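You operate a simulated robot arm through the tools that you are given. There is no shell and no other tool. Be economical: measure what you need, move in short steps, check, and stop when the job is done.

You run a simulated robot arm. Do the job below in one go: nothing can be reset, and whatever is moved stays where it is left.

TASK
Take the black fork bracket on the top of the parts cabinet and put it away in the inside of the shelf tray. Then put the pink carton on the top of the parts cabinet away on the ribs of the blue carton tray. Then take the green block from the green mat by the head cradle and leave it on the green shelf of the tall rack. Then pull the lower bench drawer open. Do these in the order given.

Only the result counts: the job must be done as asked and must still hold three seconds after the hand-in. Knocking over, shifting, dropping, spilling or breaking anything else fails it.

THE ROBOT
A 7-joint arm with a fingered hand on a trunk, on a base that drives. Base frame: it is fixed to the floor where the robot stands at the start and does not move with it; the origin is under the middle of the robot, x ahead of it, y to its left, z up; the surface under the hand at the start is at about z = 0.85. Units: m, rad, N and s.
Its first joint turns from -2.601 to 2.601 rad. Places, roughly: black fork bracket (8x5x4 cm) [0.8, -0.1, 0.9]; green block [-5, -2, 0.75]; green shelf of the tall rack [-1.9, -4.3, 0.9]; inside of the shelf tray (15x29 cm) [0.66, -1.26, 0.48]; lower bench drawer [-4.3, -4.2, 0.1]; pink carton [1, -0.25, 0.75]; ribs of the blue carton tray (25x16 cm) [0.92, -2.22, 0.8]. Payload 3.5 kg.
The tool frame sits at the grasp point between the pads (the TCP): z along the fingers, y along the line on which they close. The tips reach 0.03 m beyond it. Largest opening 0.104 m; the body of the gripper starts 0.035 m behind the TCP. The gripper is a hand of 4 fingers: y runs from the thumb to the fingers, the wrist lies at [-0.015, -0.11, -0.186] in the tool frame, and closing takes about 1.5 s.
Orientation is that of the tool frame in the base frame, as a unit quaternion [x, y, z, w]. With the fingers straight down and the wrist toward the robot, the tool's x, y and z point along [0, 1, 0], [1, 0, 0] and [0, 0, -1] of the base frame.

THE INTERFACE
- The arm moves only by the tool move_arm. Its argument "steps" is one flat list of numbers, 7 for each row, row after row: the turn, a rotation vector about the tool's x, y, z in rad, then the shift along the tool's x, y, z in m, then the opening, from 0 (shut) to 1 (fully open). In form: [rx, ry, rz, x, y, z, jaw, rx, ry, rz, x, y, z, jaw, ...]. A call has 1 to 8 rows; each row shifts and turns the commanded pose from where the row before left it, along the tool's axes as they then stand. A row lasts 0.2 s, in which the tool goes at most 0.05 m and 0.15 rad; a call with a longer step from one row to the next is refused whole, and so is a gripper value outside its range. A pose out of reach is approached as far as the arm can. The call stops where the force on the tool passes 40 N (or 10 N more than at its start, if that is more) or the arm is blocked; 0.2 s more then pass. The fingers move at their own pace (about 0.045 m/s each) and stop on an object; they squeeze with about 28 N. The grip force told is the motor's: it shows also when the fingers shut on nothing. Time passes only in rows, and 0.2 s behind the last, so rows that do not move let the fingers close. It gives the time, the measured TCP pose, the force on the tool (base axes), the opening and the grip force at its end, in the units of the frame above (readings bear some noise), with the torque about the TCP (base axes, N m) and any sound that the robot's microphone picked up.
- Cameras (640 x 400 px; columns grow to the right, rows downward): "scene" is now at [0.0407, 0.1407, 1.4344]; the picture's right is [-0.33, -0.94, 0.00], its down [-0.38, 0.13, -0.91] and it looks along [0.86, -0.30, -0.40] (base axes); focal length 264 px, centre (320, 200). "wrist" rides on the gripper at [0.061, -0.092, -0.13] in the tool frame; the picture's right is [-0.81, 0.28, -0.52], its down [-0.53, -0.71, 0.46] and it looks along [-0.24, 0.64, 0.72] (tool axes); focal length 275 px, centre (320, 200). There is no depth. A picture from a camera that has moved, and an enlarged one, comes with that camera's place and axes in the base frame and with its lens.
- camera(camera): a new picture of that camera. The clock stands still meanwhile.
- raise_lower(by): slides the trunk up (or, below 0, down) by that many m; the arm and the scene camera ride with it, the base frame stays. It gives what a move gives, with no picture.
- drive_base(legs): drives the robot by 1 to 6 legs, each [ahead, left, turn to the left] in m, m and rad, along the robot's own axes; the way and the turn of a leg run together, so that a leg with both is an arc; at most 1.5 m and 3.142 rad a leg. The arm and the cameras ride along, it lands a little off, and it stops where it bumps. It gives what a move gives.
- hand_shape(shape): the hand has 4 fingers and takes this shape, open, in about a second: jaw (thumb against the fingers, like two jaws); tri (thumb and two fingers); tip (a fingertip pinch); poke (one finger out to press); point (the index stretched); flat (the hand flat); cup (the hand cupped); fist (a fist). The gripper value then closes the fingers along that shape, each until it touches; the sizes above hold for jaw. It gives what a move gives, with no picture.
- turn_head(pan, tilt): turns the head with the scene camera to pan (to the left, within 2.705 rad either way) and tilt (down, from -0.506 to 1.204), counted from straight ahead of the robot. It gives what a move gives.
- enlarge(camera, box): a new picture of the part [left, top, right, bottom] of that camera's present view, enlarged. The clock stands still meanwhile.
- finish_job(): hands the job in; it is judged then, once.

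Go step by step. Nothing tells you exact positions but the pictures and the camera data: compare them with the known pose of the tool, close in by small moves and look again before you grip or let go. The budget is 165 turns and 108 pictures, counting those below and the enlarged ones. Unless the task says otherwise, let go and move clear before handing in.

The tools are called after ">>>" as a command line: name --argument value ..., lists and objects as JSON in quotes. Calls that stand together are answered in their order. move_arm: Moves the arm, as the interface text tells. Its arguments: {"type":"object","properties":{"steps":{"type":"array","items":{"type":"number"}}},"required":["steps"]} The other tools are called the same way: raise_lower (by) slides the trunk up or down; hand_shape (shape) gives the hand a shape; drive_base (legs) drives the base; turn_head (pan, tilt) turns the head that bears the scene camera; camera (camera) takes a picture; enlarge (camera, box) takes an enlarged picture of a part of a camera's view; finish_job () hands the job in.

At the start:

```text
t: 0.0
tcp_pos: [0.6305, -0.1687, 1.1754]
tcp_rot: [0.707, 0.707, 0.0, 0.0]
wrist_force: [0.8, 1.2, -0.1]
torque: [0.02, -0.03, -0.01]
grip_width: 0.1035
grip_force: 0.1
shape: jaw
trunk travel left (down, up): [-0.45, 0.26]
robot x, y, heading: [0.0019, 0.0004, 0.002]
head pan, tilt: [-0.339, 0.417]
```

scene: 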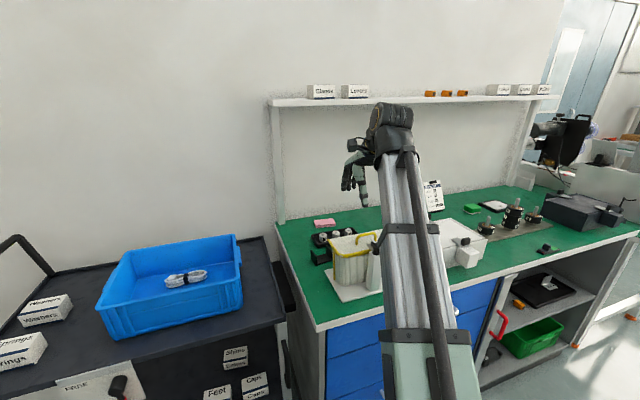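
wrist: 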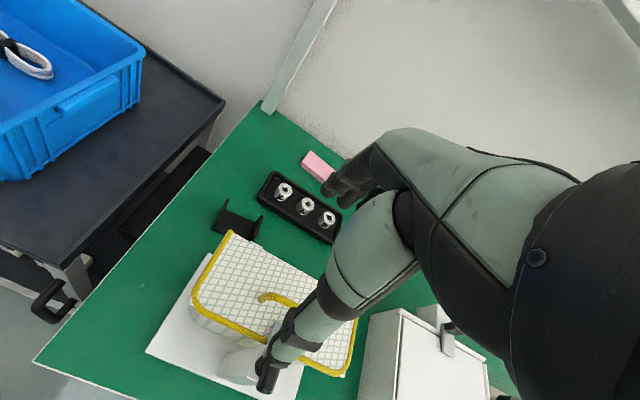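

I see the bracket at about [0.77, -0.13] and the pink carton at about [1.01, -0.22] on the green top; the shelf tray seems to be the black one under the counter further right. I'll look closer first.

>>> enlarge --camera "wrist" --box '[160, 130, 400, 280]'

>>> turn_head --pan -1.1 --tilt 0.5

>>> camera --camera "scene"

```text
2.67 times, centred on (280, 205) of wrist
camera zoom: at [0.5381, -0.1058, 1.3058], right [0.28, -0.81, 0.52], down [-0.71, -0.53, -0.46], along [0.64, -0.24, -0.72], focal length 734 px, centre (427, 187)
```

zoom: 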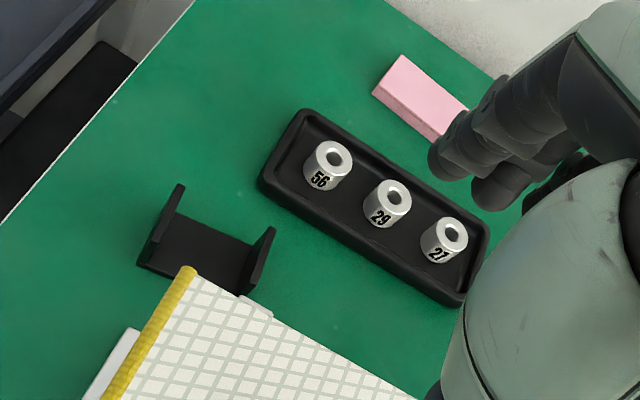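

```text
t: 1.1
tcp_pos: [0.6312, -0.1688, 1.1759]
tcp_rot: [0.707, 0.707, 0.0, 0.0]
wrist_force: [-0.6, 0.5, -0.1]
torque: [0.0, -0.02, 0.03]
grip_width: 0.1035
grip_force: 0.0
shape: jaw
trunk travel left (down, up): [-0.45, 0.26]
robot x, y, heading: [0.0015, 0.0026, -0.004]
head pan, tilt: [-1.1, 0.499]
```

```text
104 pictures are left
camera scene: at [-0.0051, 0.0905, 1.4268], right [-0.89, -0.45, 0.0], down [-0.22, 0.43, -0.88], along [0.4, -0.78, -0.48], focal length 264 px, centre (320, 200)
```

scene: 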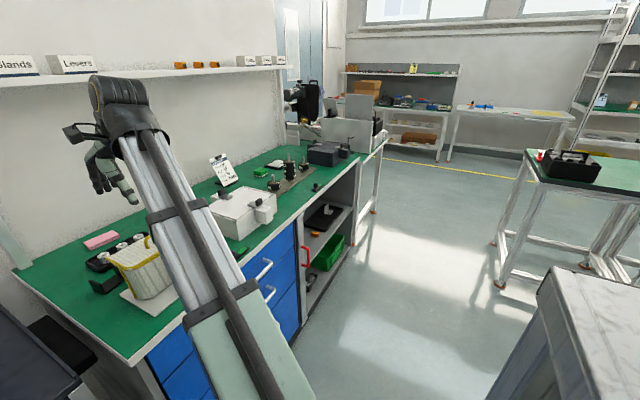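

The bracket is a U with two upright cheeks; the tray sits on an open shelf under the counter. I'll look at that shelf closely.

>>> enlarge --camera "scene" --box '[240, 140, 400, 300]'

>>> enlarge --camera "scene" --box '[20, 140, 340, 320]'

```text
2.50 times, centred on (320, 220) of scene
camera zoom: at [-0.0051, 0.0905, 1.4268], right [-0.89, -0.45, 0.0], down [-0.22, 0.43, -0.88], along [0.4, -0.78, -0.48], focal length 659 px, centre (320, 150)
```

zoom: 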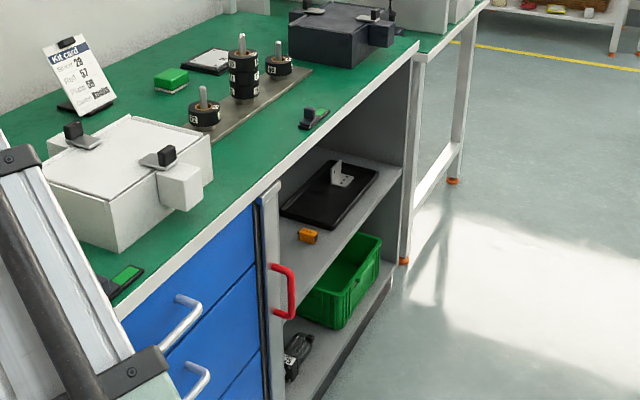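

```text
2.00 times, centred on (180, 230) of scene
camera zoom: at [-0.0051, 0.0905, 1.4268], right [-0.89, -0.45, 0.0], down [-0.22, 0.43, -0.88], along [0.4, -0.78, -0.48], focal length 527 px, centre (600, 140)
```

zoom: 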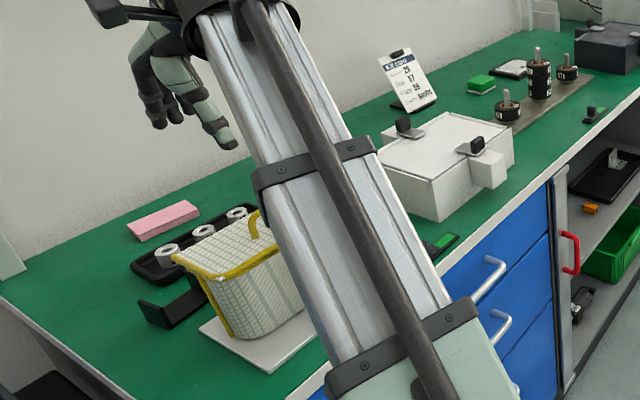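

The bracket's cheeks face roughly along y (yaw about 15°), so I'll turn the hand about 75° to close across them. Then I'll go above it and look again.

>>> move_arm --steps '[0, 0, 0.15, 0, 0, 0, 1, 0, 0, 0.15, 0, 0, 0, 1, 0, 0, 0.15, 0, 0, 0, 1, 0, 0, 0.15, 0, 0, 0, 1, 0, 0, 0.15, 0, 0, 0, 1, 0, 0, 0.15, 0, 0, 0, 1, 0, 0, 0.15, 0, 0, 0, 1, 0, 0, 0.15, 0, 0, 0, 1]'

>>> move_arm --steps '[0, 0, 0.11, 0, 0, 0, 1, 0, 0, 0, 0.049, 0, 0, 1, 0, 0, 0, 0.049, 0, 0, 1, 0, 0, 0, 0.049, 0, 0, 1]'

>>> camera --camera "wrist"

```text
t: 2.9
tcp_pos: [0.6307, -0.1673, 1.1766]
tcp_rot: [0.983, 0.183, 0.0, 0.0]
wrist_force: [0.0, 0.3, 0.2]
torque: [0.01, -0.03, -0.02]
grip_width: 0.1038
grip_force: 0.0
shape: jaw
trunk travel left (down, up): [-0.45, 0.26]
robot x, y, heading: [-0.0035, -0.0027, -0.004]
head pan, tilt: [-1.1, 0.499]
```

```text
t: 3.9
tcp_pos: [0.7744, -0.1304, 1.1763]
tcp_rot: [0.992, 0.13, 0.001, 0.001]
wrist_force: [-0.5, 0.4, -0.1]
torque: [-0.01, 0.0, 0.0]
grip_width: 0.1037
grip_force: 0.0
shape: jaw
trunk travel left (down, up): [-0.45, 0.26]
robot x, y, heading: [0.0017, 0.0008, -0.002]
head pan, tilt: [-1.1, 0.499]
```

```text
101 pictures are left
camera wrist: at [0.8087, -0.0244, 1.3054], right [-0.71, -0.47, 0.52], down [-0.7, 0.55, -0.46], along [-0.07, -0.69, -0.72], focal length 275 px, centre (320, 200)
```

wrist: 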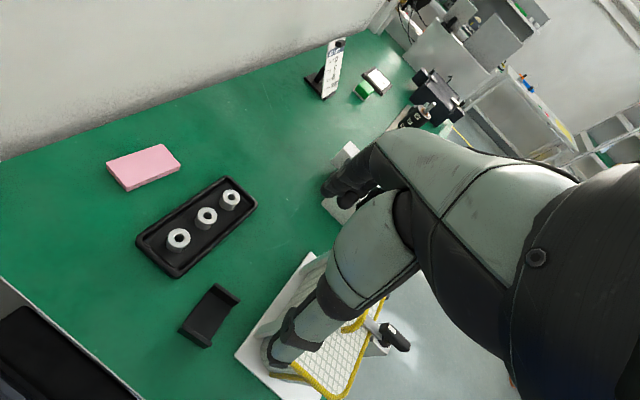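

The bracket is now in full view; I'll enlarge it to measure its corners.

>>> enlarge --camera "wrist" --box '[160, 270, 320, 370]'

>>> enlarge --camera "wrist" --box '[90, 130, 250, 230]'

```text
4.00 times, centred on (240, 320) of wrist
camera zoom: at [0.8087, -0.0244, 1.3054], right [-0.71, -0.47, 0.52], down [-0.7, 0.55, -0.46], along [-0.07, -0.69, -0.72], focal length 1101 px, centre (640, -280)
```

zoom: 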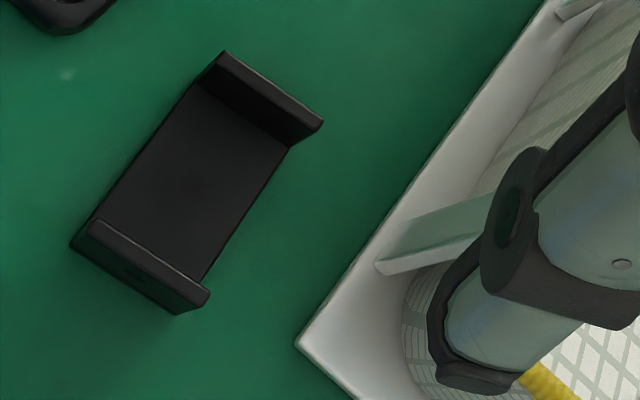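

```text
4.00 times, centred on (170, 180) of wrist
camera zoom: at [0.8087, -0.0244, 1.3054], right [-0.71, -0.47, 0.52], down [-0.7, 0.55, -0.46], along [-0.07, -0.69, -0.72], focal length 1101 px, centre (920, 280)
```

zoom: 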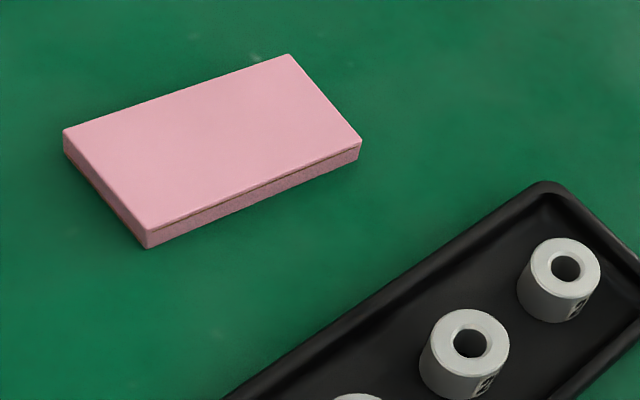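

The bracket is centred at about [0.777, -0.132] with a yaw of about 7°. I'll straighten the hand and come down to just above it.

>>> move_arm --steps '[0, 0, 0.14, 0.003, 0.002, 0, 1, 0, 0, 0, 0, 0, 0.048, 1, 0, 0, 0, 0, 0, 0.048, 1, 0, 0, 0, 0, 0, 0.048, 1, 0, 0, 0, 0, 0, 0.048, 1]'

>>> camera --camera "wrist"

>>> turn_head --pan -0.2 --tilt 0.6

>>> camera --camera "scene"

```text
t: 5.1
tcp_pos: [0.7759, -0.1305, 0.9847]
tcp_rot: [0.998, 0.061, 0.0, 0.0]
wrist_force: [-0.4, 0.3, -0.3]
torque: [0.0, -0.01, 0.01]
grip_width: 0.1035
grip_force: 0.1
shape: jaw
trunk travel left (down, up): [-0.45, 0.26]
robot x, y, heading: [-0.0019, 0.0001, -0.001]
head pan, tilt: [-1.1, 0.499]
```

```text
98 pictures are left
camera wrist: at [0.8244, -0.0317, 1.1143], right [-0.77, -0.37, 0.52], down [-0.62, 0.64, -0.46], along [-0.16, -0.67, -0.72], focal length 275 px, centre (320, 200)
```

wrist: 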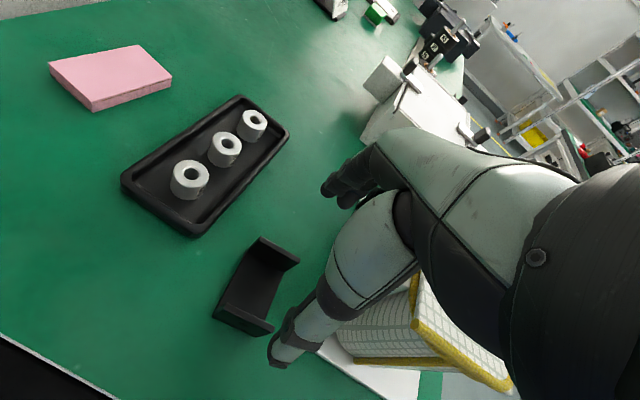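

```text
t: 6.3
tcp_pos: [0.7763, -0.1312, 0.9841]
tcp_rot: [0.998, 0.061, 0.0, -0.001]
wrist_force: [0.6, 0.0, -0.2]
torque: [0.01, -0.01, -0.02]
grip_width: 0.1034
grip_force: 0.1
shape: jaw
trunk travel left (down, up): [-0.45, 0.26]
robot x, y, heading: [0.0036, -0.0003, 0.002]
head pan, tilt: [-0.201, 0.6]
```

```text
97 pictures are left
camera scene: at [0.0402, 0.1538, 1.4177], right [-0.2, -0.98, 0.0], down [-0.55, 0.11, -0.83], along [0.81, -0.17, -0.56], focal length 264 px, centre (320, 200)
```

scene: 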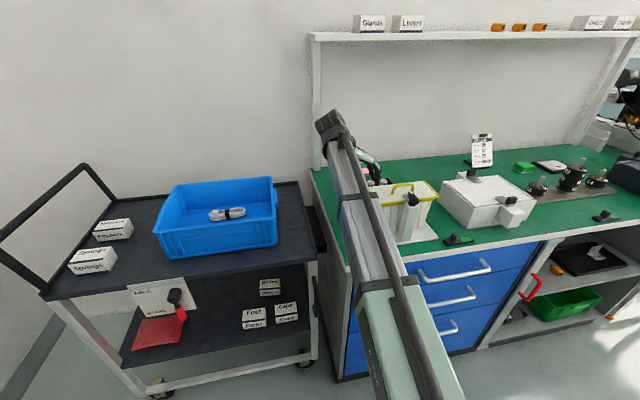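

The point under the tool falls on the bracket's middle. I'll come down until the tips straddle the cheek tops and check.

>>> move_arm --steps '[0, 0, 0, 0, 0, 0.03, 1, 0, 0, 0, 0, 0, 0.03, 1]'

>>> enlarge --camera "wrist" --box '[200, 220, 400, 380]'

```text
t: 6.9
tcp_pos: [0.7757, -0.1309, 0.9239]
tcp_rot: [0.998, 0.061, 0.0, 0.0]
wrist_force: [-0.5, 0.0, 0.3]
torque: [0.0, 0.0, -0.01]
grip_width: 0.1036
grip_force: 0.0
shape: jaw
trunk travel left (down, up): [-0.45, 0.26]
robot x, y, heading: [0.0043, -0.0012, -0.002]
head pan, tilt: [-0.201, 0.6]
```

```text
2.50 times, centred on (300, 300) of wrist
camera zoom: at [0.8243, -0.031, 1.0541], right [-0.77, -0.37, 0.52], down [-0.61, 0.64, -0.46], along [-0.16, -0.67, -0.72], focal length 688 px, centre (370, -50)
```

zoom: 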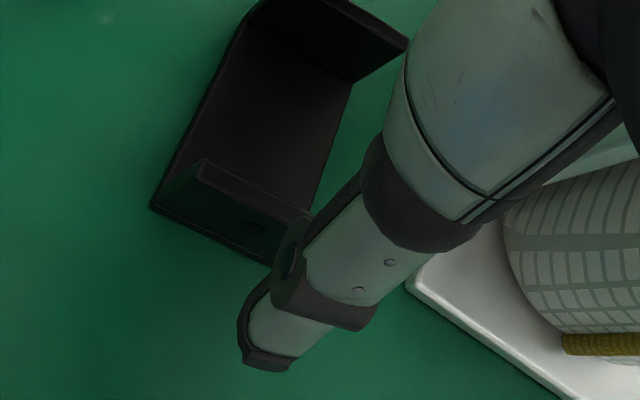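

The bracket is centred between the fingers. I'll lower to grip height and close.

>>> move_arm --steps '[0, 0, 0, 0.003, 0, 0.018, 1, 0, 0, 0, 0, 0, 0.018, 1]'

>>> move_arm --steps '[0, 0, 0, 0, 0, 0, 0, 0, 0, 0, 0, 0, 0, 0, 0, 0, 0, 0, 0, 0, 0, 0, 0, 0, 0, 0, 0, 0, 0, 0, 0, 0, 0, 0, 0, 0, 0, 0, 0, 0, 0, 0]'

>>> camera --camera "wrist"

```text
t: 7.5
tcp_pos: [0.7783, -0.132, 0.8872]
tcp_rot: [0.998, 0.06, 0.0, 0.0]
wrist_force: [0.1, 0.5, 1.0]
torque: [0.0, -0.02, 0.02]
grip_width: 0.104
grip_force: 0.1
shape: jaw
trunk travel left (down, up): [-0.45, 0.26]
robot x, y, heading: [-0.0018, 0.001, -0.003]
head pan, tilt: [-0.201, 0.6]
```

```text
t: 8.9
tcp_pos: [0.7798, -0.1312, 0.8876]
tcp_rot: [0.998, 0.061, 0.0, 0.0]
wrist_force: [-1.1, -0.1, 0.3]
torque: [-0.03, 0.02, -0.02]
grip_width: 0.0642
grip_force: 28.1
shape: jaw
trunk travel left (down, up): [-0.45, 0.26]
robot x, y, heading: [0.0007, -0.0021, -0.002]
head pan, tilt: [-0.201, 0.6]
```

```text
95 pictures are left
camera wrist: at [0.8276, -0.0313, 1.0173], right [-0.77, -0.37, 0.52], down [-0.62, 0.64, -0.46], along [-0.16, -0.67, -0.72], focal length 275 px, centre (320, 200)
```

wrist: 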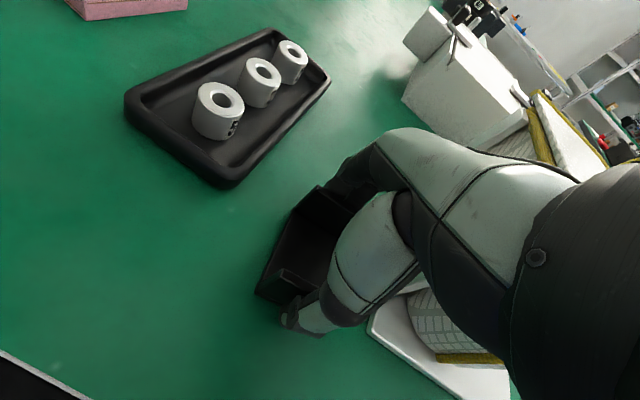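

Gripped at 64 mm with 28 N. I'll lift it well clear.

>>> move_arm --steps '[0, 0, 0, 0, 0, -0.03, 0, 0, 0, 0, 0, 0, -0.045, 0, 0, 0, 0, 0, 0, -0.045, 0, 0, 0, 0, 0, 0, -0.045, 0, 0, 0, 0, 0, 0, -0.045, 0, 0, 0, 0, 0, 0, -0.045, 0, 0, 0, 0, -0.04, 0, -0.03, 0, 0, 0, 0, -0.045, 0, 0, 0]'

>>> camera --camera "wrist"

>>> turn_head --pan -1.57 --tilt 0.7

>>> camera --camera "scene"

```text
t: 10.7
tcp_pos: [0.6933, -0.1403, 1.1725]
tcp_rot: [0.998, 0.061, 0.0, 0.0]
wrist_force: [-0.4, 0.1, -1.5]
torque: [-0.01, 0.0, -0.02]
grip_width: 0.0643
grip_force: 28.2
shape: jaw
trunk travel left (down, up): [-0.45, 0.26]
robot x, y, heading: [-0.002, 0.0024, -0.0]
head pan, tilt: [-0.201, 0.6]
```

```text
94 pictures are left
camera wrist: at [0.742, -0.0406, 1.3033], right [-0.77, -0.37, 0.52], down [-0.62, 0.64, -0.46], along [-0.16, -0.67, -0.72], focal length 275 px, centre (320, 200)
```

wrist: 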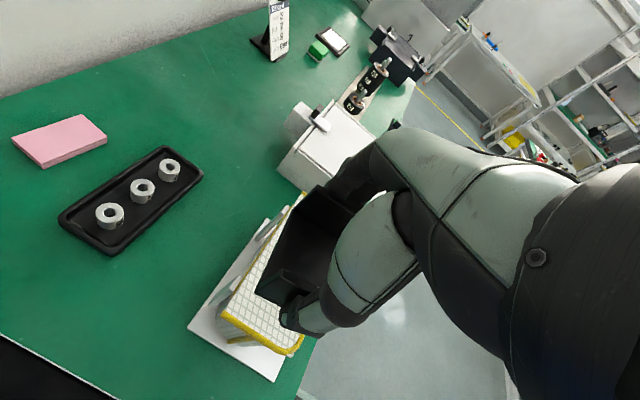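

```text
t: 12.2
tcp_pos: [0.6946, -0.1389, 1.1731]
tcp_rot: [0.998, 0.061, -0.001, 0.0]
wrist_force: [0.1, 0.9, -1.2]
torque: [0.02, 0.02, 0.02]
grip_width: 0.0645
grip_force: 28.0
shape: jaw
trunk travel left (down, up): [-0.45, 0.26]
robot x, y, heading: [-0.0002, -0.0006, 0.001]
head pan, tilt: [-1.571, 0.7]
```

```text
93 pictures are left
camera scene: at [-0.0463, 0.0866, 1.4091], right [-1.0, 0.0, 0.0], down [0.0, 0.64, -0.77], along [0.0, -0.77, -0.64], focal length 264 px, centre (320, 200)
```

scene: 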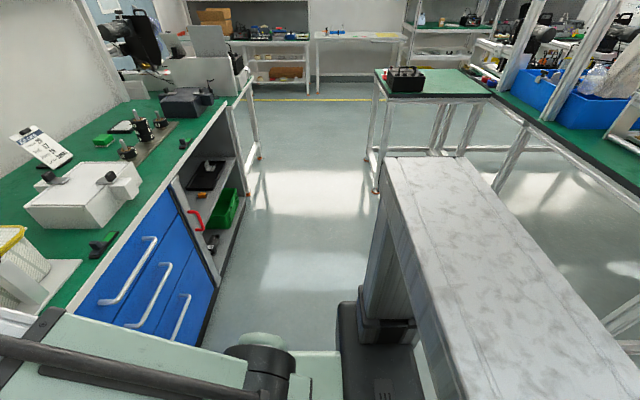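

There is a granite table at my right rear; I need to know its extent before strafing along the cabinet.

>>> turn_head --pan -2.2 --tilt 0.8

>>> camera --camera "scene"

>>> turn_head --pan 2.6 --tilt 0.6

>>> camera --camera "scene"

```text
t: 13.2
tcp_pos: [0.696, -0.1405, 1.172]
tcp_rot: [0.998, 0.06, 0.0, 0.0]
wrist_force: [-0.3, 0.0, 0.0]
torque: [-0.02, -0.03, -0.01]
grip_width: 0.0642
grip_force: 28.1
shape: jaw
trunk travel left (down, up): [-0.45, 0.26]
robot x, y, heading: [0.0016, -0.0013, -0.0]
head pan, tilt: [-2.201, 0.799]
```

```text
92 pictures are left
camera scene: at [-0.0938, 0.1063, 1.4009], right [-0.81, 0.59, 0.0], down [0.42, 0.58, -0.7], along [-0.41, -0.56, -0.72], focal length 264 px, centre (320, 200)
```

scene: 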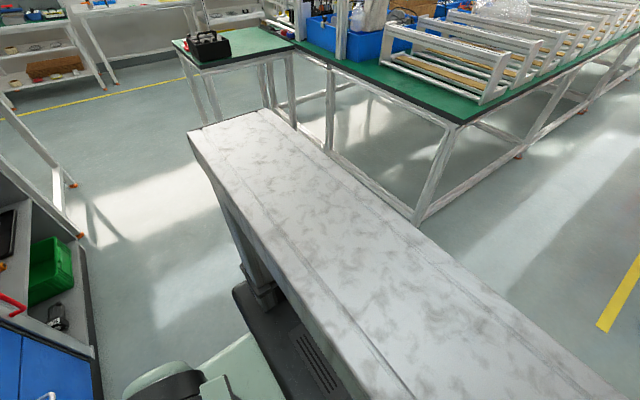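

```text
t: 17.0
tcp_pos: [0.6933, -0.1398, 1.1727]
tcp_rot: [0.998, 0.061, 0.001, 0.0]
wrist_force: [0.7, -0.4, -1.1]
torque: [0.02, -0.01, 0.05]
grip_width: 0.0644
grip_force: 27.7
shape: jaw
trunk travel left (down, up): [-0.45, 0.26]
robot x, y, heading: [-0.0009, -0.0018, -0.003]
head pan, tilt: [2.601, 0.6]
```

```text
91 pictures are left
camera scene: at [-0.1221, 0.2171, 1.4177], right [0.52, 0.86, 0.0], down [0.48, -0.29, -0.83], along [-0.71, 0.43, -0.56], focal length 264 px, centre (320, 200)
```

scene: 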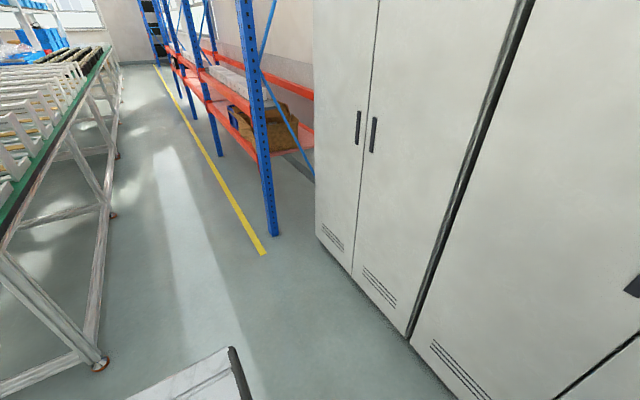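

The slab may well be the robot's own body, since its geometry fits z≈1.17 right behind the mast. A small strafe will show whether it rides along.

>>> drive_base --legs '[[0, -0.2, 0]]'

>>> turn_head --pan -1.57 --tilt 0.7

>>> camera --camera "scene"

```text
t: 18.6
tcp_pos: [0.6943, -0.3422, 1.173]
tcp_rot: [0.998, 0.059, 0.0, 0.0]
wrist_force: [-0.4, -0.6, -0.7]
torque: [-0.01, -0.03, 0.0]
grip_width: 0.0642
grip_force: 28.0
shape: jaw
trunk travel left (down, up): [-0.45, 0.26]
robot x, y, heading: [-0.0022, -0.2011, -0.001]
head pan, tilt: [2.601, 0.6]
```

```text
t: 22.0
tcp_pos: [0.6942, -0.342, 1.1734]
tcp_rot: [0.998, 0.06, 0.0, 0.0]
wrist_force: [0.1, 0.1, -0.7]
torque: [0.0, -0.02, 0.01]
grip_width: 0.0645
grip_force: 27.6
shape: jaw
trunk travel left (down, up): [-0.45, 0.26]
robot x, y, heading: [0.0018, -0.2002, -0.002]
head pan, tilt: [-1.571, 0.7]
```

```text
90 pictures are left
camera scene: at [-0.0463, -0.1139, 1.4091], right [-1.0, 0.0, 0.0], down [0.0, 0.64, -0.76], along [0.0, -0.76, -0.64], focal length 264 px, centre (320, 200)
```

scene: 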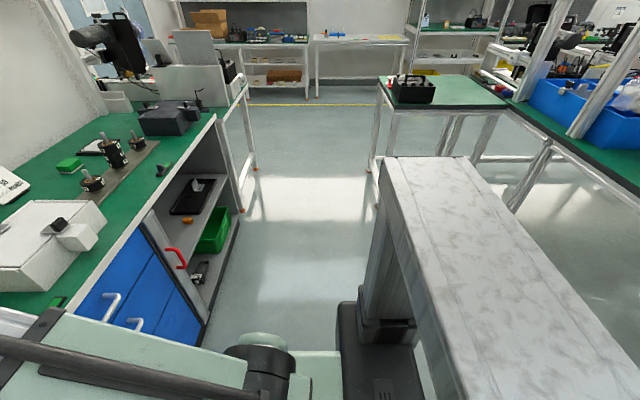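

The slab is the robot's own body, so the aisle is free. I'll strafe to the open shelf and back off so the hand clears the counter edge.

>>> drive_base --legs '[[0, -0.86, 0], [-0.34, 0, 0]]'

>>> turn_head --pan -0.3 --tilt 0.9

>>> camera --camera "scene"

>>> camera --camera "wrist"

```text
t: 28.4
tcp_pos: [0.3554, -1.2061, 1.172]
tcp_rot: [0.998, 0.063, 0.0, 0.0]
wrist_force: [-1.2, 0.7, -1.1]
torque: [-0.01, -0.02, -0.02]
grip_width: 0.0642
grip_force: 27.8
shape: jaw
trunk travel left (down, up): [-0.45, 0.26]
robot x, y, heading: [-0.3393, -1.0691, -0.001]
head pan, tilt: [-1.571, 0.7]
```

```text
t: 29.9
tcp_pos: [0.3549, -1.2066, 1.1723]
tcp_rot: [0.998, 0.063, 0.0, 0.0]
wrist_force: [0.6, -0.7, -1.2]
torque: [-0.02, 0.02, 0.02]
grip_width: 0.0641
grip_force: 28.0
shape: jaw
trunk travel left (down, up): [-0.45, 0.26]
robot x, y, heading: [-0.3379, -1.0709, -0.0]
head pan, tilt: [-0.3, 0.901]
```

```text
89 pictures are left
camera scene: at [-0.3147, -0.9196, 1.393], right [-0.29, -0.96, 0.0], down [-0.75, 0.23, -0.62], along [0.59, -0.18, -0.78], focal length 264 px, centre (320, 200)
```

scene: 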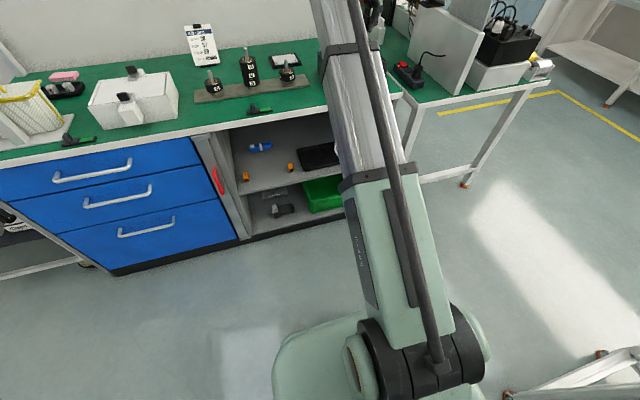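

```text
88 pictures are left
camera wrist: at [0.4033, -1.1066, 1.3028], right [-0.77, -0.37, 0.52], down [-0.62, 0.64, -0.46], along [-0.16, -0.67, -0.72], focal length 275 px, centre (320, 200)
```

wrist: 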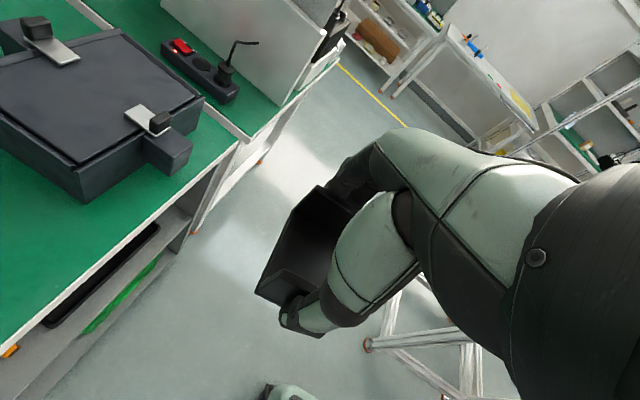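

The shoulder sits near z≈1.0, so lowering the trunk fully lets the arm go in horizontally under the counter. I'll lower, then tilt the hand forward.

>>> raise_lower --by -0.44

>>> move_arm --steps '[0, 0.15, 0, 0, 0, 0, 0, 0, 0.15, 0, 0, 0, 0, 0, 0, 0.15, 0, 0, 0, 0, 0, 0, 0.15, 0, 0, 0, 0, 0]'

>>> camera --camera "wrist"

>>> camera --camera "scene"

```text
refused: -0.44 is not a number from -0.4 to 0.4
```

```text
t: 30.9
tcp_pos: [0.3549, -1.206, 1.1736]
tcp_rot: [0.953, 0.059, 0.296, -0.019]
wrist_force: [0.0, -1.1, -1.0]
torque: [0.0, 0.03, 0.03]
grip_width: 0.0646
grip_force: 27.7
shape: jaw
trunk travel left (down, up): [-0.45, 0.26]
robot x, y, heading: [-0.3369, -1.0716, -0.001]
head pan, tilt: [-0.3, 0.901]
```

```text
87 pictures are left
camera wrist: at [0.3192, -1.117, 1.3145], right [-0.92, -0.39, -0.03], down [-0.27, 0.69, -0.68], along [0.29, -0.61, -0.74], focal length 275 px, centre (320, 200)
```

wrist: 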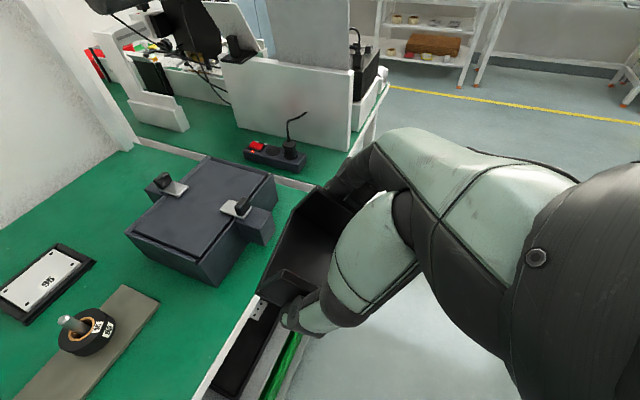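

```text
86 pictures are left
camera scene: at [-0.3147, -0.9196, 1.393], right [-0.29, -0.96, 0.0], down [-0.75, 0.23, -0.62], along [0.59, -0.18, -0.78], focal length 264 px, centre (320, 200)
```

scene: 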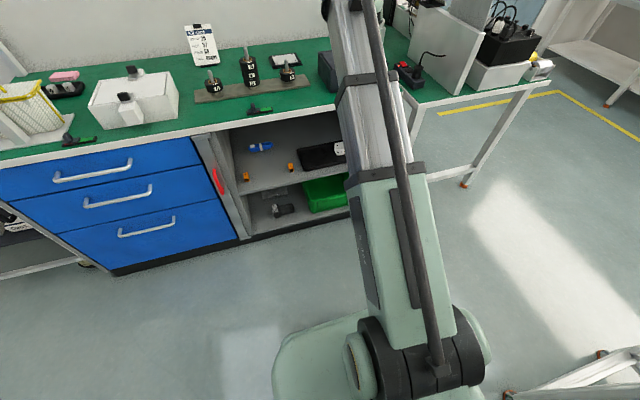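

The tilt is in the right direction. Now the trunk goes down in two steps.

>>> raise_lower --by -0.4

>>> raise_lower --by -0.04

>>> camera --camera "wrist"

>>> turn_head --pan 0.0 --tilt 0.4

>>> camera --camera "scene"

```text
t: 34.7
tcp_pos: [0.3553, -1.2053, 0.7721]
tcp_rot: [0.953, 0.06, 0.295, -0.019]
wrist_force: [-0.5, 0.0, -2.9]
torque: [-0.03, 0.03, 0.0]
grip_width: 0.0642
grip_force: 28.0
shape: jaw
trunk travel left (down, up): [-0.05, 0.66]
robot x, y, heading: [-0.3391, -1.0731, 0.003]
head pan, tilt: [-0.3, 0.901]
```

```text
t: 35.5
tcp_pos: [0.3559, -1.2057, 0.7319]
tcp_rot: [0.953, 0.06, 0.296, -0.019]
wrist_force: [0.3, 0.1, -1.6]
torque: [-0.01, -0.01, 0.0]
grip_width: 0.0643
grip_force: 28.2
shape: jaw
trunk travel left (down, up): [-0.01, 0.7]
robot x, y, heading: [-0.3404, -1.0675, 0.003]
head pan, tilt: [-0.3, 0.901]
```

```text
85 pictures are left
camera wrist: at [0.3197, -1.1171, 0.8744], right [-0.92, -0.39, -0.03], down [-0.27, 0.68, -0.68], along [0.29, -0.61, -0.74], focal length 275 px, centre (320, 200)
```

wrist: 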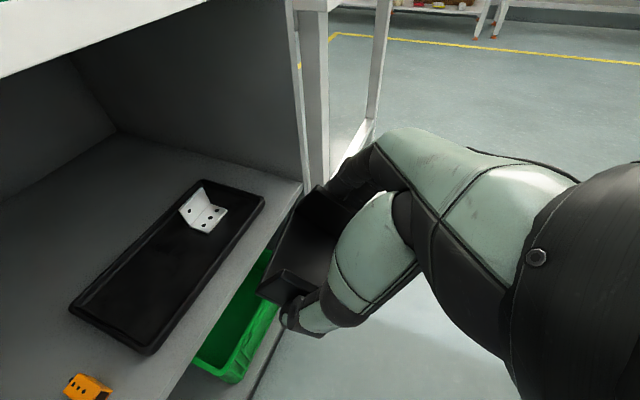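

```text
t: 36.5
tcp_pos: [0.3554, -1.2061, 0.7331]
tcp_rot: [0.953, 0.06, 0.295, -0.019]
wrist_force: [0.3, -0.6, -1.4]
torque: [0.02, 0.03, 0.01]
grip_width: 0.0642
grip_force: 28.1
shape: jaw
trunk travel left (down, up): [-0.01, 0.7]
robot x, y, heading: [-0.3379, -1.0685, 0.0]
head pan, tilt: [0.0, 0.4]
```

```text
84 pictures are left
camera scene: at [-0.2943, -0.8972, 0.9959], right [0.0, -1.0, 0.0], down [-0.39, 0.0, -0.92], along [0.92, 0.0, -0.39], focal length 264 px, centre (320, 200)
```

scene: 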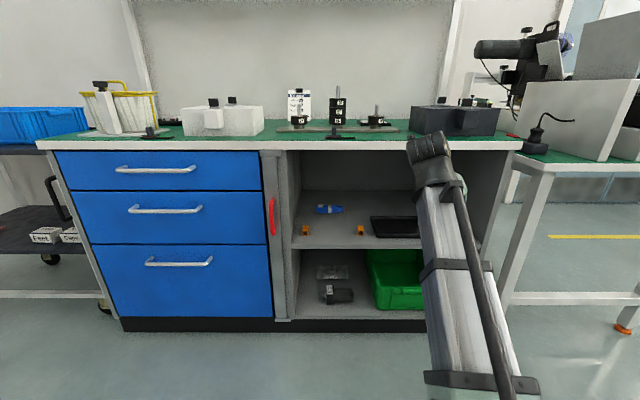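

The tray is clear on its left half; the white bracket sits at y≈-1.30 to -1.37, so I target about [0.645, -1.19]. I'll lower the hand, then drive forward partway and look.

>>> move_arm --steps '[0, 0, 0, -0.0226, -0.004, 0.0329, 0, 0, 0, 0, -0.0226, -0.004, 0.0329, 0, 0, 0, 0, -0.0226, -0.004, 0.0329, 0, 0, 0, 0, -0.0226, -0.004, 0.0329, 0]'

>>> drive_base --legs '[[0.15, 0, 0]]'

>>> camera --camera "wrist"

>>> turn_head --pan -0.3 --tilt 0.4

>>> camera --camera "scene"

```text
t: 37.5
tcp_pos: [0.3513, -1.1887, 0.5717]
tcp_rot: [0.954, 0.06, 0.295, -0.018]
wrist_force: [-1.0, -0.2, -1.1]
torque: [0.0, 0.06, 0.06]
grip_width: 0.0644
grip_force: 27.2
shape: jaw
trunk travel left (down, up): [-0.01, 0.7]
robot x, y, heading: [-0.3378, -1.0704, 0.005]
head pan, tilt: [0.0, 0.4]
```

```text
t: 38.9
tcp_pos: [0.502, -1.187, 0.573]
tcp_rot: [0.954, 0.061, 0.294, -0.018]
wrist_force: [0.1, 0.3, -0.7]
torque: [0.01, -0.01, -0.01]
grip_width: 0.0643
grip_force: 27.3
shape: jaw
trunk travel left (down, up): [-0.01, 0.7]
robot x, y, heading: [-0.1899, -1.0668, 0.007]
head pan, tilt: [0.0, 0.4]
```

```text
83 pictures are left
camera wrist: at [0.4661, -1.0984, 0.7149], right [-0.92, -0.39, -0.03], down [-0.27, 0.68, -0.68], along [0.29, -0.61, -0.74], focal length 275 px, centre (320, 200)
```

wrist: 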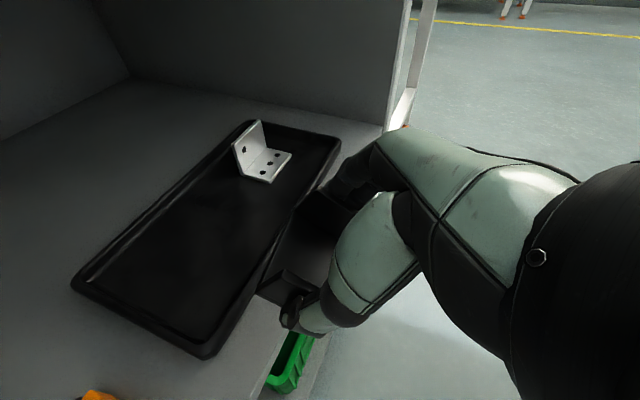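

```text
t: 39.6
tcp_pos: [0.5012, -1.187, 0.5739]
tcp_rot: [0.953, 0.061, 0.295, -0.018]
wrist_force: [0.3, 0.2, -1.3]
torque: [0.03, 0.02, 0.0]
grip_width: 0.0643
grip_force: 28.1
shape: jaw
trunk travel left (down, up): [-0.01, 0.7]
robot x, y, heading: [-0.1891, -1.0711, 0.003]
head pan, tilt: [-0.3, 0.4]
```

```text
82 pictures are left
camera scene: at [-0.148, -0.9237, 0.996], right [-0.29, -0.96, 0.0], down [-0.37, 0.11, -0.92], along [0.88, -0.27, -0.39], focal length 264 px, centre (320, 200)
```

scene: 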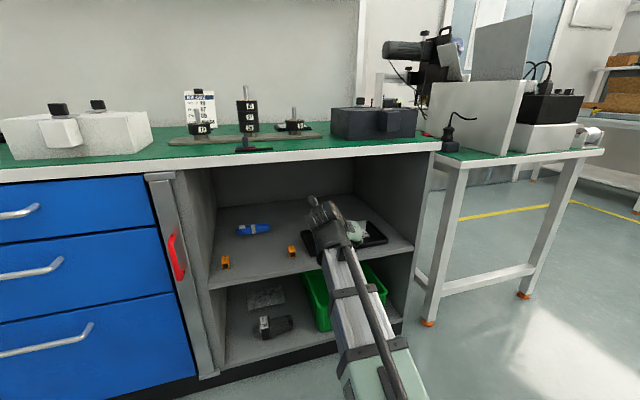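

Clearance under the counter is good. I'll advance the hand over the tray.

>>> move_arm --steps '[0, 0, 0, 0.0296, 0.0043, 0.0204, 0, 0, 0, 0, 0.0296, 0.0043, 0.0204, 0, 0, 0, 0, 0.0296, 0.0043, 0.0204, 0, 0, 0, 0, 0.0296, 0.0043, 0.0204, 0]'

>>> camera --camera "wrist"

>>> enlarge --camera "scene" --box '[220, 150, 460, 300]'

```text
t: 40.6
tcp_pos: [0.6476, -1.1859, 0.572]
tcp_rot: [0.954, 0.06, 0.295, -0.018]
wrist_force: [0.4, 0.2, -1.8]
torque: [0.04, 0.04, -0.01]
grip_width: 0.0643
grip_force: 28.4
shape: jaw
trunk travel left (down, up): [-0.01, 0.7]
robot x, y, heading: [-0.1897, -1.0643, 0.007]
head pan, tilt: [-0.3, 0.4]
```

```text
81 pictures are left
camera wrist: at [0.6117, -1.0977, 0.7143], right [-0.92, -0.39, -0.03], down [-0.27, 0.68, -0.68], along [0.29, -0.61, -0.74], focal length 275 px, centre (320, 200)
```

wrist: 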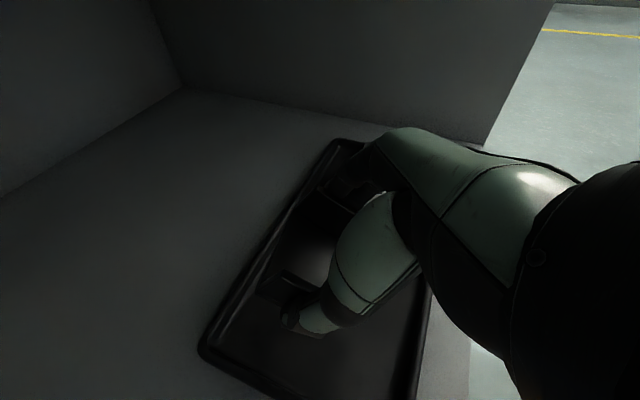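

```text
2.67 times, centred on (340, 225) of scene
camera zoom: at [-0.1482, -0.9238, 0.996], right [-0.29, -0.96, 0.0], down [-0.37, 0.11, -0.92], along [0.88, -0.27, -0.39], focal length 703 px, centre (267, 133)
```

zoom: 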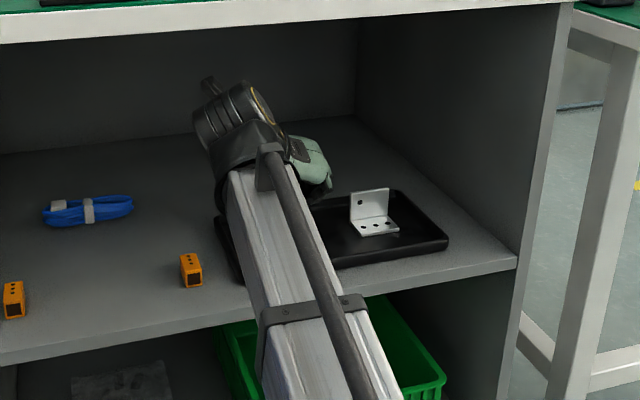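

The hand is over the tray's left half, clear of the white bracket. Lowering gently to contact.

>>> move_arm --steps '[0, 0, 0, -0.0068, 0, 0.0099, 0, 0, 0, 0, -0.0068, 0, 0.0099, 0, 0, 0, 0, -0.0068, 0, 0.0099, 0]'

>>> enlarge --camera "wrist" --box '[180, 130, 440, 400]'

```text
t: 41.5
tcp_pos: [0.6467, -1.1863, 0.5358]
tcp_rot: [0.953, 0.06, 0.295, -0.018]
wrist_force: [0.3, -1.2, -1.4]
torque: [0.0, 0.0, -0.02]
grip_width: 0.0644
grip_force: 28.0
shape: jaw
trunk travel left (down, up): [-0.01, 0.7]
robot x, y, heading: [-0.1889, -1.0691, 0.002]
head pan, tilt: [-0.3, 0.4]
```

```text
1.48 times, centred on (310, 265) of wrist
camera zoom: at [0.6109, -1.0977, 0.678], right [-0.92, -0.39, -0.03], down [-0.27, 0.68, -0.68], along [0.29, -0.61, -0.74], focal length 408 px, centre (335, 104)
```

zoom: 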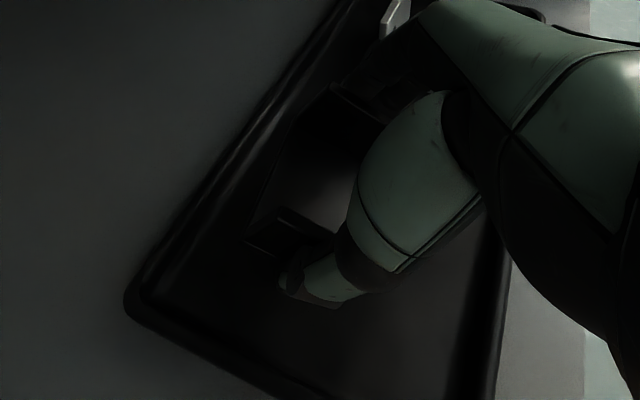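

Continuing down in smaller steps to feel contact.

>>> move_arm --steps '[0, 0, 0, -0.0028, 0, 0.0041, 0, 0, 0, 0, -0.0028, 0, 0.0041, 0]'

>>> move_arm --steps '[0, 0, 0, -0.0023, 0, 0.0033, 0, 0, 0, 0, 0, 0, 0, 0]'

>>> move_arm --steps '[0, 0, 0, -0.0023, 0, 0.0033, 0, 0, 0, 0, 0, 0, 0, 0]'

```text
t: 42.0
tcp_pos: [0.6459, -1.1864, 0.5261]
tcp_rot: [0.953, 0.061, 0.295, -0.018]
wrist_force: [0.2, 0.0, -1.5]
torque: [0.06, 0.04, -0.03]
grip_width: 0.0643
grip_force: 28.0
shape: jaw
trunk travel left (down, up): [-0.01, 0.7]
robot x, y, heading: [-0.1904, -1.0706, 0.005]
head pan, tilt: [-0.3, 0.4]
```

```text
t: 42.6
tcp_pos: [0.6461, -1.1857, 0.5223]
tcp_rot: [0.954, 0.061, 0.293, -0.019]
wrist_force: [0.2, 0.7, -0.4]
torque: [0.0, -0.03, 0.0]
grip_width: 0.0641
grip_force: 27.5
shape: jaw
trunk travel left (down, up): [-0.01, 0.7]
robot x, y, heading: [-0.1872, -1.0675, 0.005]
head pan, tilt: [-0.3, 0.4]
```

```text
t: 43.2
tcp_pos: [0.6469, -1.1859, 0.5204]
tcp_rot: [0.953, 0.061, 0.295, -0.019]
wrist_force: [0.1, -0.4, 4.1]
torque: [0.04, -0.01, 0.03]
grip_width: 0.064
grip_force: 27.8
shape: jaw
trunk travel left (down, up): [-0.01, 0.7]
robot x, y, heading: [-0.1877, -1.069, 0.008]
head pan, tilt: [-0.3, 0.4]
```

Contact is felt. I'll open, then withdraw upward-back along the tool axis.

>>> move_arm --steps '[0, 0, 0, 0, 0, 0, 0.85, 0, 0, 0, 0, 0, 0, 0.85, 0, 0, 0, 0, 0, 0, 0.85, 0, 0, 0, 0, 0, 0, 0.85]'

>>> enlarge --camera "wrist" --box '[180, 130, 440, 400]'

>>> move_arm --steps '[0, 0, 0, 0, 0, -0.01, 0.85, 0, 0, 0, 0, 0, -0.02, 0.85, 0, 0, 0, 0, 0, -0.03, 0.85, 0, 0, 0, 0, 0, -0.03, 0.85]'

>>> camera --camera "wrist"

```text
t: 44.2
tcp_pos: [0.6474, -1.1861, 0.5186]
tcp_rot: [0.953, 0.061, 0.294, -0.019]
wrist_force: [-0.7, 0.4, 0.1]
torque: [0.0, -0.04, -0.01]
grip_width: 0.0882
grip_force: 0.0
shape: jaw
trunk travel left (down, up): [-0.01, 0.7]
robot x, y, heading: [-0.1881, -1.0689, 0.007]
head pan, tilt: [-0.3, 0.4]
```

```text
1.48 times, centred on (310, 265) of wrist
camera zoom: at [0.6111, -1.0972, 0.6603], right [-0.92, -0.39, -0.03], down [-0.27, 0.68, -0.68], along [0.29, -0.61, -0.74], focal length 408 px, centre (335, 104)
```

zoom: 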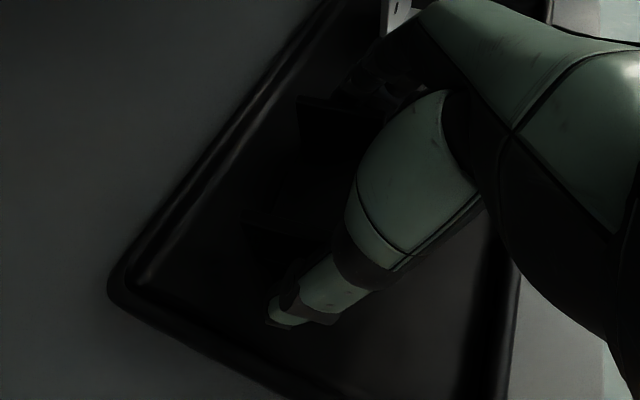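

```text
t: 45.2
tcp_pos: [0.5963, -1.1921, 0.5928]
tcp_rot: [0.954, 0.062, 0.294, -0.019]
wrist_force: [-0.4, 1.0, 0.2]
torque: [0.02, 0.03, 0.01]
grip_width: 0.0884
grip_force: 0.2
shape: jaw
trunk travel left (down, up): [-0.01, 0.7]
robot x, y, heading: [-0.1851, -1.0699, 0.003]
head pan, tilt: [-0.3, 0.4]
```

```text
77 pictures are left
camera wrist: at [0.5604, -1.1034, 0.735], right [-0.92, -0.39, -0.03], down [-0.27, 0.68, -0.68], along [0.29, -0.61, -0.74], focal length 275 px, centre (320, 200)
```

wrist: 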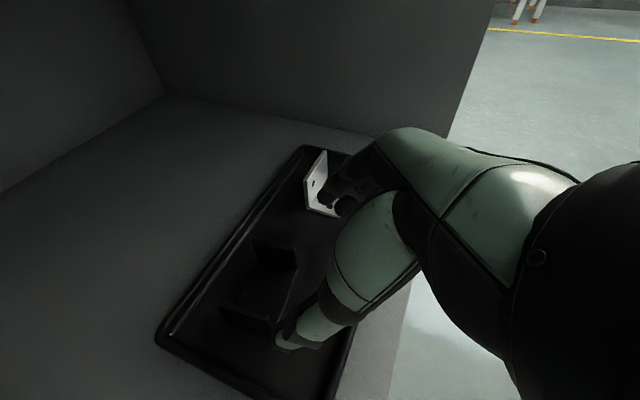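

The bracket sits flat in the tray and the white part is untouched. I'll back out, raise, and straighten the hand for the pink carton.

>>> drive_base --legs '[[-0.23, 0, 0]]'

>>> raise_lower --by 0.4

>>> raise_lower --by 0.1

>>> move_arm --steps '[0, -0.15, 0, 0, 0, 0, 1, 0, -0.15, 0, 0, 0, 0, 1, 0, -0.15, 0, 0, 0, 0, 1, 0, -0.15, 0, 0, 0, 0, 1, 0, 0, -0.15, 0, 0, 0, 1, 0, 0, -0.15, 0, 0, 0, 1, 0, 0, -0.15, 0, 0, 0, 1, 0, 0, -0.15, 0, 0, 0, 1]'

>>> move_arm --steps '[0, 0, -0.15, 0, 0, 0, 1, 0, 0, -0.15, 0, 0, 0, 1, 0, 0, -0.15, 0, 0, 0, 1, 0, 0, -0.15, 0, 0, 0, 1, 0, 0, -0.11, 0, 0, 0, 1]'

>>> turn_head --pan -0.9 --tilt 0.4

>>> camera --camera "scene"

```text
t: 47.0
tcp_pos: [0.3641, -1.1936, 0.5937]
tcp_rot: [0.953, 0.062, 0.295, -0.019]
wrist_force: [0.2, 0.2, -1.0]
torque: [0.0, 0.0, 0.0]
grip_width: 0.0882
grip_force: 0.0
shape: jaw
trunk travel left (down, up): [-0.01, 0.7]
robot x, y, heading: [-0.4181, -1.0703, 0.006]
head pan, tilt: [-0.3, 0.4]
```

```text
t: 50.8
tcp_pos: [0.3648, -1.1935, 0.9925]
tcp_rot: [0.954, 0.06, 0.294, -0.019]
wrist_force: [-0.1, 0.2, 0.2]
torque: [0.0, -0.01, -0.01]
grip_width: 0.0885
grip_force: 0.0
shape: jaw
trunk travel left (down, up): [-0.41, 0.3]
robot x, y, heading: [-0.4217, -1.0681, 0.004]
head pan, tilt: [-0.3, 0.4]
```

```text
t: 52.1
tcp_pos: [0.365, -1.1926, 1.0933]
tcp_rot: [0.953, 0.06, 0.295, -0.019]
wrist_force: [0.1, 0.5, 0.1]
torque: [-0.02, 0.04, 0.02]
grip_width: 0.0883
grip_force: 0.0
shape: jaw
trunk travel left (down, up): [-0.51, 0.2]
robot x, y, heading: [-0.4222, -1.0674, 0.006]
head pan, tilt: [-0.3, 0.4]
```

```text
t: 54.0
tcp_pos: [0.3643, -1.1923, 1.0941]
tcp_rot: [0.934, 0.356, 0.0, -0.001]
wrist_force: [0.2, -0.1, 0.2]
torque: [0.0, 0.0, 0.01]
grip_width: 0.1036
grip_force: 0.0
shape: jaw
trunk travel left (down, up): [-0.51, 0.2]
robot x, y, heading: [-0.4196, -1.069, 0.008]
head pan, tilt: [-0.3, 0.4]
```

```text
t: 55.1
tcp_pos: [0.3634, -1.1941, 1.0946]
tcp_rot: [0.752, 0.659, -0.001, 0.0]
wrist_force: [0.0, 0.3, -0.1]
torque: [0.0, 0.01, 0.02]
grip_width: 0.1035
grip_force: 0.1
shape: jaw
trunk travel left (down, up): [-0.51, 0.2]
robot x, y, heading: [-0.4208, -1.0723, 0.009]
head pan, tilt: [-0.3, 0.4]
```

```text
t: 56.1
tcp_pos: [0.3652, -1.1933, 1.0939]
tcp_rot: [0.753, 0.658, 0.0, 0.0]
wrist_force: [-0.8, 0.0, 0.2]
torque: [0.01, -0.03, 0.0]
grip_width: 0.1036
grip_force: 0.0
shape: jaw
trunk travel left (down, up): [-0.51, 0.2]
robot x, y, heading: [-0.4211, -1.0709, 0.011]
head pan, tilt: [-0.901, 0.4]
```

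```text
76 pictures are left
camera scene: at [-0.4105, -0.9704, 1.496], right [-0.78, -0.63, 0.0], down [-0.24, 0.3, -0.92], along [0.58, -0.72, -0.39], focal length 264 px, centre (320, 200)
```

scene: 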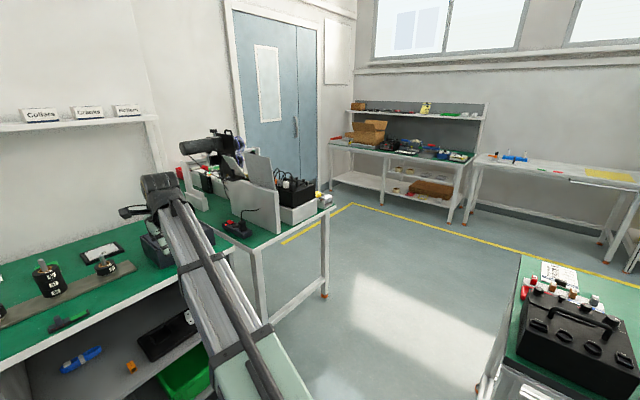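

Now to the pink carton at about [1.016, -0.228]. I'll raise a little more, strafe back, then go forward.

>>> raise_lower --by 0.08

>>> drive_base --legs '[[0, 0.96, -0.01], [0.53, 0, 0]]'

>>> camera --camera "wrist"

```text
t: 57.3
tcp_pos: [0.3646, -1.193, 1.1734]
tcp_rot: [0.753, 0.659, 0.0, 0.0]
wrist_force: [-0.5, -0.7, 0.6]
torque: [0.0, 0.02, 0.04]
grip_width: 0.1035
grip_force: 0.0
shape: jaw
trunk travel left (down, up): [-0.59, 0.12]
robot x, y, heading: [-0.4189, -1.0704, 0.004]
head pan, tilt: [-0.901, 0.4]
```

```text
t: 65.0
tcp_pos: [0.8904, -0.2419, 1.1737]
tcp_rot: [0.754, 0.657, 0.0, 0.0]
wrist_force: [0.7, 1.0, -0.2]
torque: [0.01, -0.01, 0.02]
grip_width: 0.1038
grip_force: 0.0
shape: jaw
trunk travel left (down, up): [-0.59, 0.12]
robot x, y, heading: [0.1043, -0.1106, 0.009]
head pan, tilt: [-0.901, 0.4]
```

```text
75 pictures are left
camera wrist: at [0.8059, -0.1673, 1.3029], right [0.16, -0.84, 0.52], down [-0.78, -0.43, -0.46], along [0.6, -0.33, -0.72], focal length 275 px, centre (320, 200)
```

wrist: 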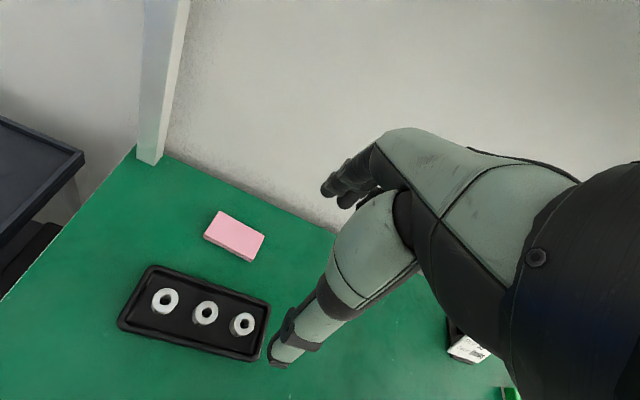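

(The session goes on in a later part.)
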